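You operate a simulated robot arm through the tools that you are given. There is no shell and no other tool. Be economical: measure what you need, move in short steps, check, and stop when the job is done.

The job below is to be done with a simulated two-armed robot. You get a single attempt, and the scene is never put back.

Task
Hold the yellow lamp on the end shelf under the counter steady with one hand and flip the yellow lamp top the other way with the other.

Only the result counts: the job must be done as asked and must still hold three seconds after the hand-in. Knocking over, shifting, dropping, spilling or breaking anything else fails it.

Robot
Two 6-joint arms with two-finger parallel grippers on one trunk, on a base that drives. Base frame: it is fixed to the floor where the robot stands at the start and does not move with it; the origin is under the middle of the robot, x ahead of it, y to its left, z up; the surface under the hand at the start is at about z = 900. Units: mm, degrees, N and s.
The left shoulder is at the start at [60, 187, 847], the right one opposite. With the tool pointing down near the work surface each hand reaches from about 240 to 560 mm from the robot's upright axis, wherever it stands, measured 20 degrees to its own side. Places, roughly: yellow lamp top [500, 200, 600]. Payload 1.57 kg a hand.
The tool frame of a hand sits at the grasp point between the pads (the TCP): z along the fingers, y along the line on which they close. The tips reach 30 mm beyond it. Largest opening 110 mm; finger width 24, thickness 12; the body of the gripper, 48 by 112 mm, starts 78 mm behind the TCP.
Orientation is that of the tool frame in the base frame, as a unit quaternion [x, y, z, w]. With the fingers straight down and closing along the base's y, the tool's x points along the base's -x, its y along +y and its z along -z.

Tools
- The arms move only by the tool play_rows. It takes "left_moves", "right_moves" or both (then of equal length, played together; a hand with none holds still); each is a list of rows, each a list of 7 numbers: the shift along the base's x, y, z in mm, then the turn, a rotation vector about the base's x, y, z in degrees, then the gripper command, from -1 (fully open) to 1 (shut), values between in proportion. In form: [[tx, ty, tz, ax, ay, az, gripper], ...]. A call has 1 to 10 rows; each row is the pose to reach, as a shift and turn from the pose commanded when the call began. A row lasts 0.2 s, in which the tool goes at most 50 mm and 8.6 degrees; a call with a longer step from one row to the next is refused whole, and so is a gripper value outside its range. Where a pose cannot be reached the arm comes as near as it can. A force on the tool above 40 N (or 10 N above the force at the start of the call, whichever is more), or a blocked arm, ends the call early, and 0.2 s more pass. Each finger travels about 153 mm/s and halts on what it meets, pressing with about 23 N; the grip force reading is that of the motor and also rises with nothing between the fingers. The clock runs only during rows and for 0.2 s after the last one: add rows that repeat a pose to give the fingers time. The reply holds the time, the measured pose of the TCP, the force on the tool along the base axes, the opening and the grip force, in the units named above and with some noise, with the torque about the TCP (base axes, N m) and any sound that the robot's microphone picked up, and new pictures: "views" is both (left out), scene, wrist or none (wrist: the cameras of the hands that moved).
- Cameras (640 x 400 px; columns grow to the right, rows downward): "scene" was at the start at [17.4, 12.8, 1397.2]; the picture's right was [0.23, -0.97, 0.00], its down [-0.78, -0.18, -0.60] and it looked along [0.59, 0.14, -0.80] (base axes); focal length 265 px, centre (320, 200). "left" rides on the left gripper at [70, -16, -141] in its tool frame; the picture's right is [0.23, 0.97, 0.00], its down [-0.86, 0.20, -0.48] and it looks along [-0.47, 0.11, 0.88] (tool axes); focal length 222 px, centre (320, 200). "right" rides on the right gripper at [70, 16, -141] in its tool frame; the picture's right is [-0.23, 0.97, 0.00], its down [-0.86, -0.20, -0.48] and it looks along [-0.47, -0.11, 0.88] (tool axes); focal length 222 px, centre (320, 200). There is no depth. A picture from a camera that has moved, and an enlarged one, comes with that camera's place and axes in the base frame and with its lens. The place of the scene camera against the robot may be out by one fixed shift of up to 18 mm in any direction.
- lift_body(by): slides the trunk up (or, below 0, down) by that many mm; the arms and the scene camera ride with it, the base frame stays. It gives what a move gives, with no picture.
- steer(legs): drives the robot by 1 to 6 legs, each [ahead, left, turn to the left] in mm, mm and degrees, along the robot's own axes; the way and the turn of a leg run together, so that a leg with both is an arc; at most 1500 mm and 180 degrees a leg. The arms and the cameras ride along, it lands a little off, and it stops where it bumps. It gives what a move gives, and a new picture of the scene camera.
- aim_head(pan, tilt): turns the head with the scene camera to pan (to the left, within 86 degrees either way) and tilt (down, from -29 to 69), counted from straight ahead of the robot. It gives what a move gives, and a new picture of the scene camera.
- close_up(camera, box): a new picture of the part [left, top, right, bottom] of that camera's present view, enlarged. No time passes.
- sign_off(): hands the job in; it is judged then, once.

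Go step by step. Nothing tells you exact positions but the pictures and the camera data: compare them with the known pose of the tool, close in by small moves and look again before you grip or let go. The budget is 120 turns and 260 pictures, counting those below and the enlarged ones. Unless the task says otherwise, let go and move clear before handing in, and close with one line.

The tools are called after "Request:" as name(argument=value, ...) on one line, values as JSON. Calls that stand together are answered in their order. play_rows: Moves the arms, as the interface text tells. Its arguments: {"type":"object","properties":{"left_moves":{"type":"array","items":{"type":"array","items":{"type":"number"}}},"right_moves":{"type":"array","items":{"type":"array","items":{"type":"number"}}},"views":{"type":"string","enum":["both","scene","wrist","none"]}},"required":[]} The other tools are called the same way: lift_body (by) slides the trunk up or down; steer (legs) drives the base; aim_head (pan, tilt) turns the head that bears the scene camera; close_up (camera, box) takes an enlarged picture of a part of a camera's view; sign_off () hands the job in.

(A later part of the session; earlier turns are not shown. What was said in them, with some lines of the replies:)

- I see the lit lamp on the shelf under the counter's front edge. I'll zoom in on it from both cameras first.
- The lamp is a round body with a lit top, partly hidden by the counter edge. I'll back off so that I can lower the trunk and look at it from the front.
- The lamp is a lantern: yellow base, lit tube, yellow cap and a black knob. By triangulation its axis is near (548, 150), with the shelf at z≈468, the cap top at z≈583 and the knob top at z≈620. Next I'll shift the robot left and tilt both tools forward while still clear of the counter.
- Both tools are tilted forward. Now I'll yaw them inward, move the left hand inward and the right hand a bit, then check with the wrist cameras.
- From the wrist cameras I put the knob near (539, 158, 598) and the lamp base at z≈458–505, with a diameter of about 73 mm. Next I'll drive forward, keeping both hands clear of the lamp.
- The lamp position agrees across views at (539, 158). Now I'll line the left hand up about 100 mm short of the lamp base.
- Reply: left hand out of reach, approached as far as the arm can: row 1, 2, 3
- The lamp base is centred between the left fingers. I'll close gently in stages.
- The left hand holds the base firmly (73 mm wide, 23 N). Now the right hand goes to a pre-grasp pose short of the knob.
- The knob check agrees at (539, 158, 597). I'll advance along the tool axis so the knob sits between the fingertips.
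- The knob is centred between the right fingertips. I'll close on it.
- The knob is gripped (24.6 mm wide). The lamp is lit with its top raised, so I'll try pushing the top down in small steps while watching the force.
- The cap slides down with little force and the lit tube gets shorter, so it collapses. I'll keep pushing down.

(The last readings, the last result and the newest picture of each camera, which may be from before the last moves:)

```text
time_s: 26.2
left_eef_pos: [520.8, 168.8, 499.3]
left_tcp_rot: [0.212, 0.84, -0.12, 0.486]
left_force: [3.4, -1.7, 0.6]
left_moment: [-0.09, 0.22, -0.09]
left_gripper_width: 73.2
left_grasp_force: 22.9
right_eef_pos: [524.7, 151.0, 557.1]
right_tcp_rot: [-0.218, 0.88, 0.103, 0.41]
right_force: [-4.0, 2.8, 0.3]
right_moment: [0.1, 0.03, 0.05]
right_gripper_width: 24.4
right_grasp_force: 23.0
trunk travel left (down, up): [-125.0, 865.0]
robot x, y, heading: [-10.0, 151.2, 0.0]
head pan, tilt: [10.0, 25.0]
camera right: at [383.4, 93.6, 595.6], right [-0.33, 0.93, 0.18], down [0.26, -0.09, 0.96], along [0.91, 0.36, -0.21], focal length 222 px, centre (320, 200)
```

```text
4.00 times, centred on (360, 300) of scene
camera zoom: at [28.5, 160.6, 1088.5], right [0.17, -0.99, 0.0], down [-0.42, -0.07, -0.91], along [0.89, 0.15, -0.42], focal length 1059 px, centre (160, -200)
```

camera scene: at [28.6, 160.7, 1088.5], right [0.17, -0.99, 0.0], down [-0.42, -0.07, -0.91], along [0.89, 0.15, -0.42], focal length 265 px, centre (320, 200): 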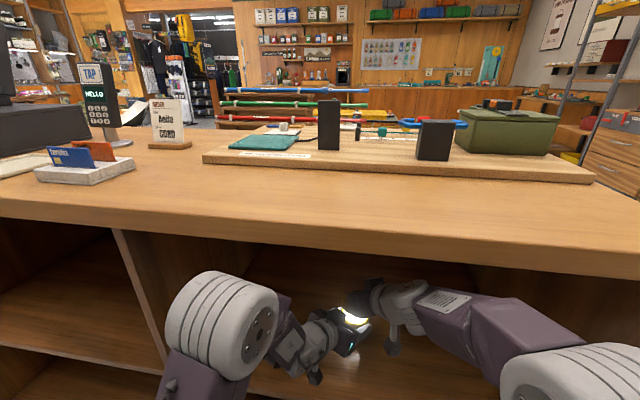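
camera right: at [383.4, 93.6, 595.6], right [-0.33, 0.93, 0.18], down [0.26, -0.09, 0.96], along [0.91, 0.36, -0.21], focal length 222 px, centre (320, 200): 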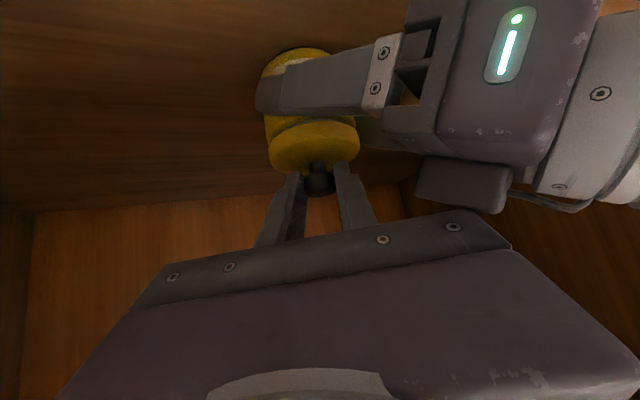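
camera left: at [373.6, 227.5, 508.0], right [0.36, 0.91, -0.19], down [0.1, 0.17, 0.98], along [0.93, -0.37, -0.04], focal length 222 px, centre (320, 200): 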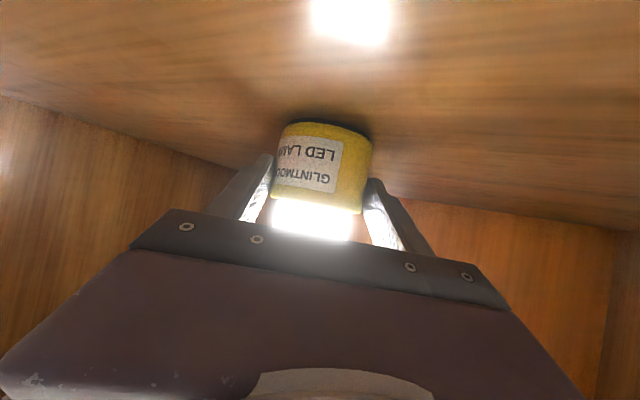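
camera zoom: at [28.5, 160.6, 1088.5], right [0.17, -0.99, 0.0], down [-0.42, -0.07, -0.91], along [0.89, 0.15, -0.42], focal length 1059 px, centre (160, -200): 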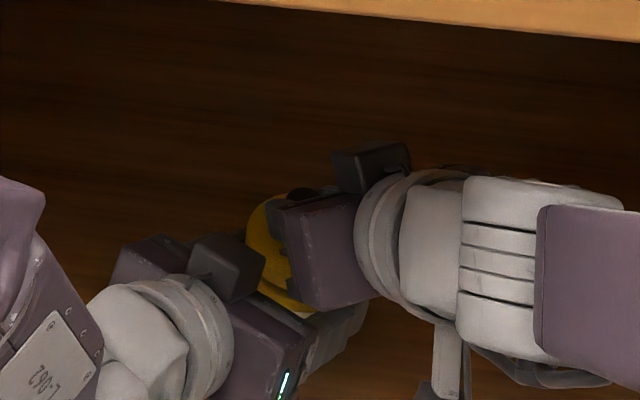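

The light has gone out. I'll press on gently to the end stop so the top stays fully down.

Request:
play_rows(right_moves=[[0, 0, -2, 0, 0, 0, 0.8], [0, 0, -4, 0, 0, 0, 0.8], [0, 0, -6, 0, 0, 0, 0.8], [0, 0, -8, 0, 0, 0, 0.8]], views="wrist")

Request:
close_up(camera="right", box=[240, 40, 400, 200])

```text
time_s: 27.2
left_eef_pos: [520.4, 169.0, 499.2]
left_tcp_rot: [0.211, 0.84, -0.119, 0.486]
left_force: [8.3, 0.2, -0.2]
left_moment: [-0.16, -0.14, 0.03]
left_gripper_width: 73.1
left_grasp_force: 22.9
right_eef_pos: [525.4, 151.0, 552.4]
right_tcp_rot: [-0.217, 0.879, 0.103, 0.411]
right_force: [-8.2, 0.2, 12.2]
right_moment: [0.0, 0.13, 0.08]
right_gripper_width: 24.8
right_grasp_force: 23.0
trunk travel left (down, up): [-125.0, 865.0]
robot x, y, heading: [-4.9, 147.4, -0.5]
head pan, tilt: [10.0, 25.0]
camera right: at [383.5, 93.8, 588.9], right [-0.33, 0.93, 0.18], down [0.25, -0.1, 0.96], along [0.91, 0.36, -0.2], focal length 222 px, centre (320, 200)
```

right: 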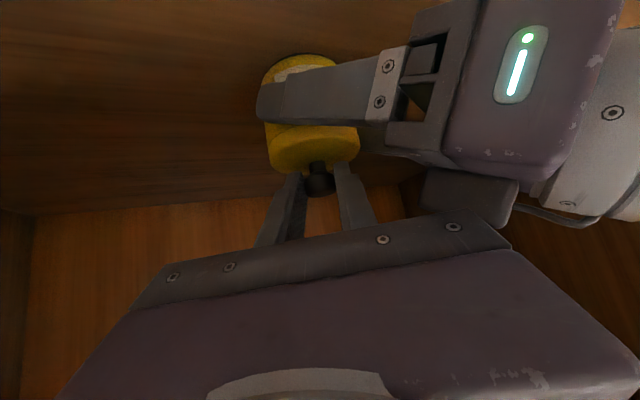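

```text
2.50 times, centred on (320, 120) of right
camera zoom: at [383.5, 93.8, 588.9], right [-0.33, 0.93, 0.18], down [0.25, -0.1, 0.96], along [0.91, 0.36, -0.2], focal length 555 px, centre (320, 400)
```

zoom: 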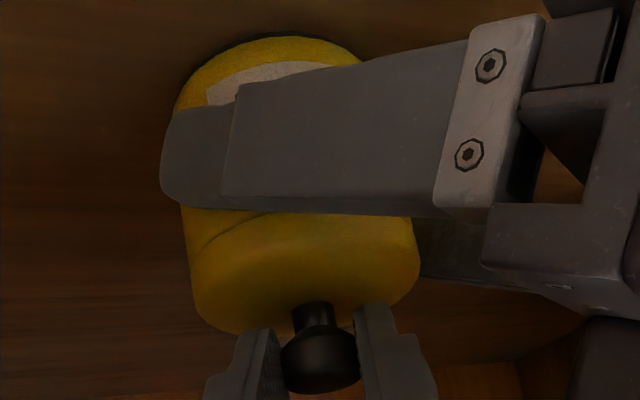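

The top is at its stop (12 N) and the lamp is fully closed and dark. I'll relax the push, open the right hand and back it out.

Request:
play_rows(right_moves=[[0, 0, 2, 0, 0, 0, 0.8], [0, 0, 2, 0, 0, 0, 0.4], [0, 0, 2, 0, 0, 0, 0], [0, 0, 2, 0, 0, 0, -0.2], [0, 0, 2, 0, 0, 0, -0.2]], views="wrist")

```text
time_s: 28.4
left_eef_pos: [519.5, 168.6, 499.6]
left_tcp_rot: [0.212, 0.84, -0.12, 0.485]
left_force: [-2.1, 3.5, 2.7]
left_moment: [-0.1, -0.04, 0.03]
left_gripper_width: 73.1
left_grasp_force: 22.9
right_eef_pos: [525.4, 151.6, 552.8]
right_tcp_rot: [-0.218, 0.88, 0.103, 0.41]
right_force: [0.9, -0.8, -0.8]
right_moment: [0.0, 0.0, 0.0]
right_gripper_width: 66.0
right_grasp_force: 0.0
trunk travel left (down, up): [-125.0, 865.0]
robot x, y, heading: [-4.8, 149.1, -0.4]
head pan, tilt: [10.0, 25.0]
camera right: at [383.1, 94.0, 589.8], right [-0.32, 0.93, 0.18], down [0.26, -0.09, 0.96], along [0.91, 0.36, -0.21], focal length 222 px, centre (320, 200)
```

right: 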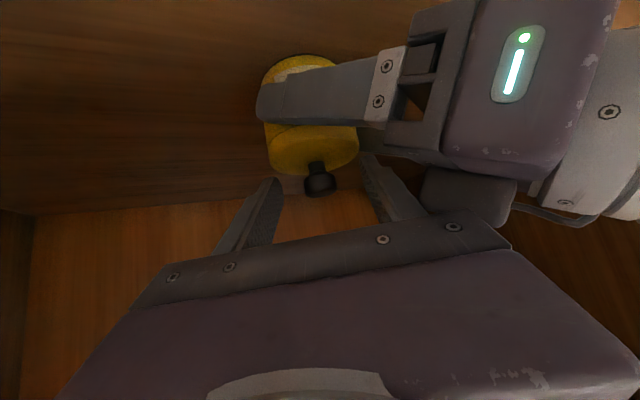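

Request:
play_rows(right_moves=[[-7, -4, 12, 0, 0, 0, -0.2], [-18, -10, 26, 0, 0, 0, -0.2], [-30, -18, 44, 0, 0, 0, -0.2], [-42, -30, 62, 0, 0, 0, -0.2], [-55, -50, 80, 0, 0, 0, -0.2], [-65, -75, 100, 0, 0, 0, -0.2], [-70, -90, 120, 0, 0, 0, -0.2]], views="wrist")

Request:
close_up(camera="scene", box=[300, 250, 420, 350])

```text
time_s: 30.0
left_eef_pos: [520.6, 169.0, 497.9]
left_tcp_rot: [0.211, 0.84, -0.119, 0.486]
left_force: [-1.7, 1.1, 2.1]
left_moment: [-0.16, -0.12, 0.04]
left_gripper_width: 73.1
left_grasp_force: 23.0
right_eef_pos: [455.2, 59.8, 673.4]
right_tcp_rot: [-0.217, 0.88, 0.103, 0.41]
right_force: [0.5, 0.0, 0.1]
right_moment: [0.01, 0.04, 0.0]
right_gripper_width: 66.0
right_grasp_force: 0.0
trunk travel left (down, up): [-125.0, 865.0]
robot x, y, heading: [-6.8, 147.4, -0.6]
head pan, tilt: [10.0, 25.0]
camera right: at [313.3, 3.2, 710.3], right [-0.32, 0.93, 0.18], down [0.26, -0.09, 0.96], along [0.91, 0.36, -0.21], focal length 222 px, centre (320, 200)
```

right: 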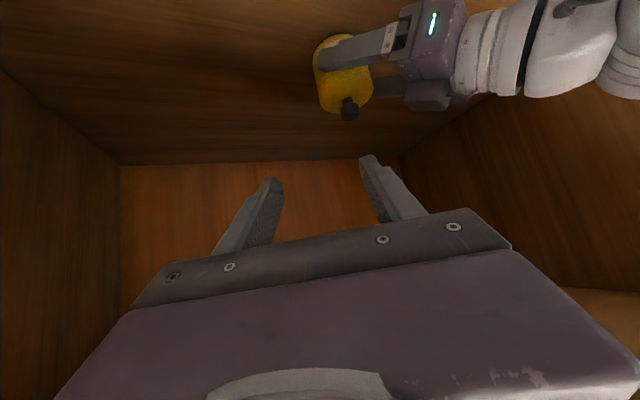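

```text
4.00 times, centred on (360, 300) of scene
camera zoom: at [28.4, 160.6, 1088.5], right [0.17, -0.99, 0.0], down [-0.42, -0.07, -0.91], along [0.89, 0.15, -0.42], focal length 1059 px, centre (160, -200)
```

zoom: 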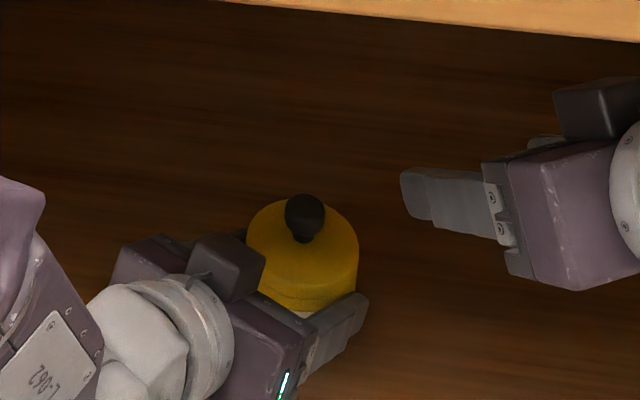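

The right hand is clear and the lamp stays closed. Now I'll open the left hand and retreat straight back along its approach.

Request:
play_rows(left_moves=[[0, 0, 0, 0, 0, 0, -0.4], [0, 0, 0, 0, 0, 0, -0.7], [0, 0, 0, 0, 0, 0, -1], [0, 0, 0, 0, 0, 0, -1]], views="wrist")

Request:
play_rows(left_moves=[[-9, 5, 1, 0, 0, 0, -1], [-18, 9.5, 2, 0, 0, 0, -1], [-26, 14, 3, 0, 0, 0, -1], [-35, 19, 4, 0, 0, 0, -1], [-44, 24, 5, 0, 0, 0, -1], [-53, 28, 6, 0, 0, 0, -1]], views="wrist")

```text
time_s: 31.0
left_eef_pos: [521.2, 170.1, 498.1]
left_tcp_rot: [0.211, 0.84, -0.12, 0.486]
left_force: [0.4, -0.7, 1.0]
left_moment: [0.01, -0.01, 0.02]
left_gripper_width: 109.9
left_grasp_force: 0.0
right_eef_pos: [454.9, 60.2, 673.6]
right_tcp_rot: [-0.217, 0.88, 0.104, 0.409]
right_force: [-0.5, 0.2, 0.4]
right_moment: [0.01, -0.03, 0.04]
right_gripper_width: 66.0
right_grasp_force: 0.0
trunk travel left (down, up): [-125.0, 865.0]
robot x, y, heading: [-8.9, 149.4, -0.5]
head pan, tilt: [10.0, 25.0]
camera left: at [373.6, 227.6, 508.0], right [0.36, 0.91, -0.19], down [0.1, 0.17, 0.98], along [0.93, -0.37, -0.04], focal length 222 px, centre (320, 200)
```

left: 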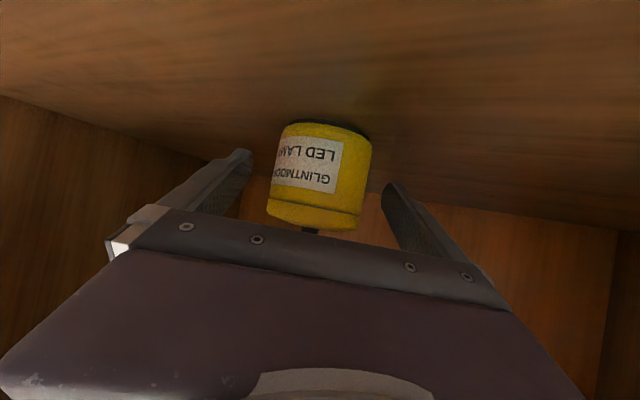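

```text
time_s: 32.4
left_eef_pos: [467.1, 196.8, 504.6]
left_tcp_rot: [0.212, 0.84, -0.121, 0.485]
left_force: [-0.2, 0.4, -0.6]
left_moment: [0.02, 0.0, -0.02]
left_gripper_width: 110.1
left_grasp_force: 0.0
right_eef_pos: [455.5, 59.1, 672.7]
right_tcp_rot: [-0.217, 0.88, 0.104, 0.41]
right_force: [0.3, -0.3, 0.0]
right_moment: [-0.02, 0.01, 0.0]
right_gripper_width: 65.6
right_grasp_force: 0.1
trunk travel left (down, up): [-125.0, 865.0]
robot x, y, heading: [-9.4, 147.8, -0.4]
head pan, tilt: [10.0, 25.0]
camera left: at [320.8, 255.7, 514.2], right [0.36, 0.91, -0.19], down [0.11, 0.17, 0.98], along [0.93, -0.37, -0.04], focal length 222 px, centre (320, 200)
```

left: 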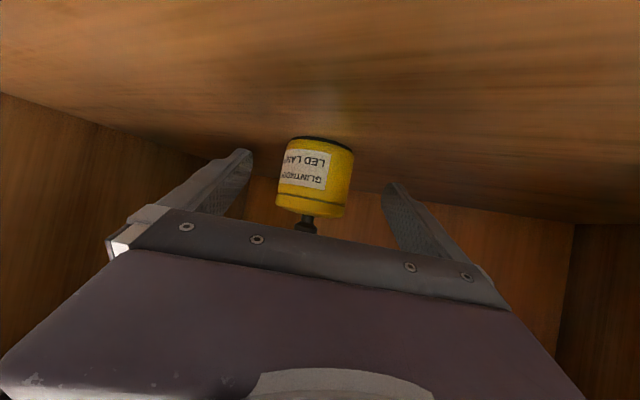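

The lamp stands upright, closed and dark. I'll drive straight back to get fully clear and take a last look.

Request:
steer(legs=[[-300, 0, 0]])

Request:
close_up(camera="scene", box=[300, 200, 420, 300])

```text
time_s: 34.5
left_eef_pos: [162.8, 198.5, 503.5]
left_tcp_rot: [0.213, 0.84, -0.122, 0.485]
left_force: [0.5, -0.1, 0.0]
left_moment: [0.01, -0.03, -0.01]
left_gripper_width: 110.3
left_grasp_force: 0.1
right_eef_pos: [150.2, 61.5, 673.4]
right_tcp_rot: [-0.217, 0.88, 0.104, 0.41]
right_force: [-0.2, 0.8, 0.0]
right_moment: [0.04, 0.0, 0.0]
right_gripper_width: 65.9
right_grasp_force: 0.1
trunk travel left (down, up): [-125.0, 865.0]
robot x, y, heading: [-311.7, 150.0, -0.5]
head pan, tilt: [10.0, 25.0]
camera scene: at [-276.1, 162.2, 1088.5], right [0.17, -0.99, 0.0], down [-0.42, -0.07, -0.91], along [0.89, 0.15, -0.42], focal length 265 px, centre (320, 200)
```

scene: 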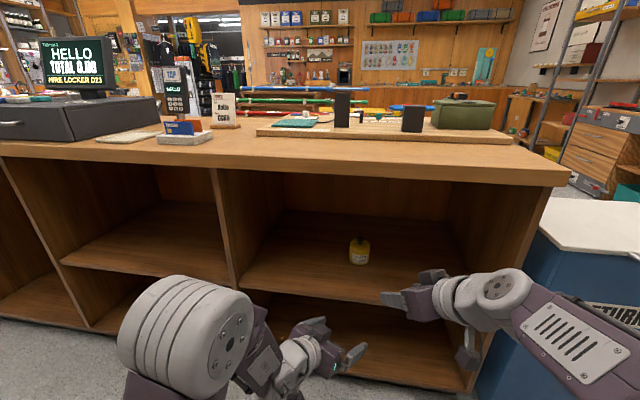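

```text
4.00 times, centred on (360, 250) of scene
camera zoom: at [-276.1, 162.2, 1088.5], right [0.17, -0.99, 0.0], down [-0.42, -0.07, -0.91], along [0.89, 0.15, -0.42], focal length 1059 px, centre (160, 0)
```

zoom: 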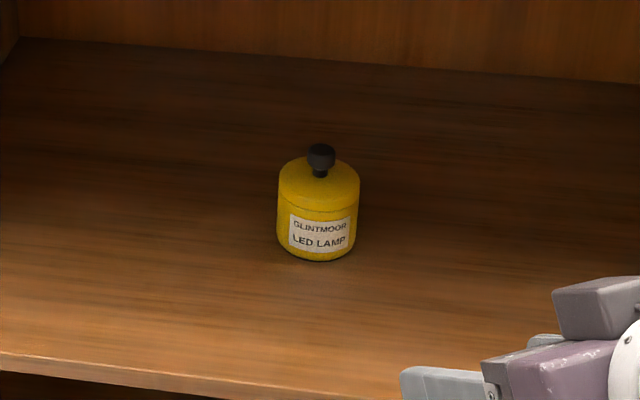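

The lamp is upright in its place with its top down and its light off, and both hands are clear, so I'm handing in.

Request:
sign_off()

```text
The job is handed in.
```

The left hand held the lamp's base while the right pushed its top down to the stop; the lamp is now closed, dark and upright in its place, and both hands are clear.
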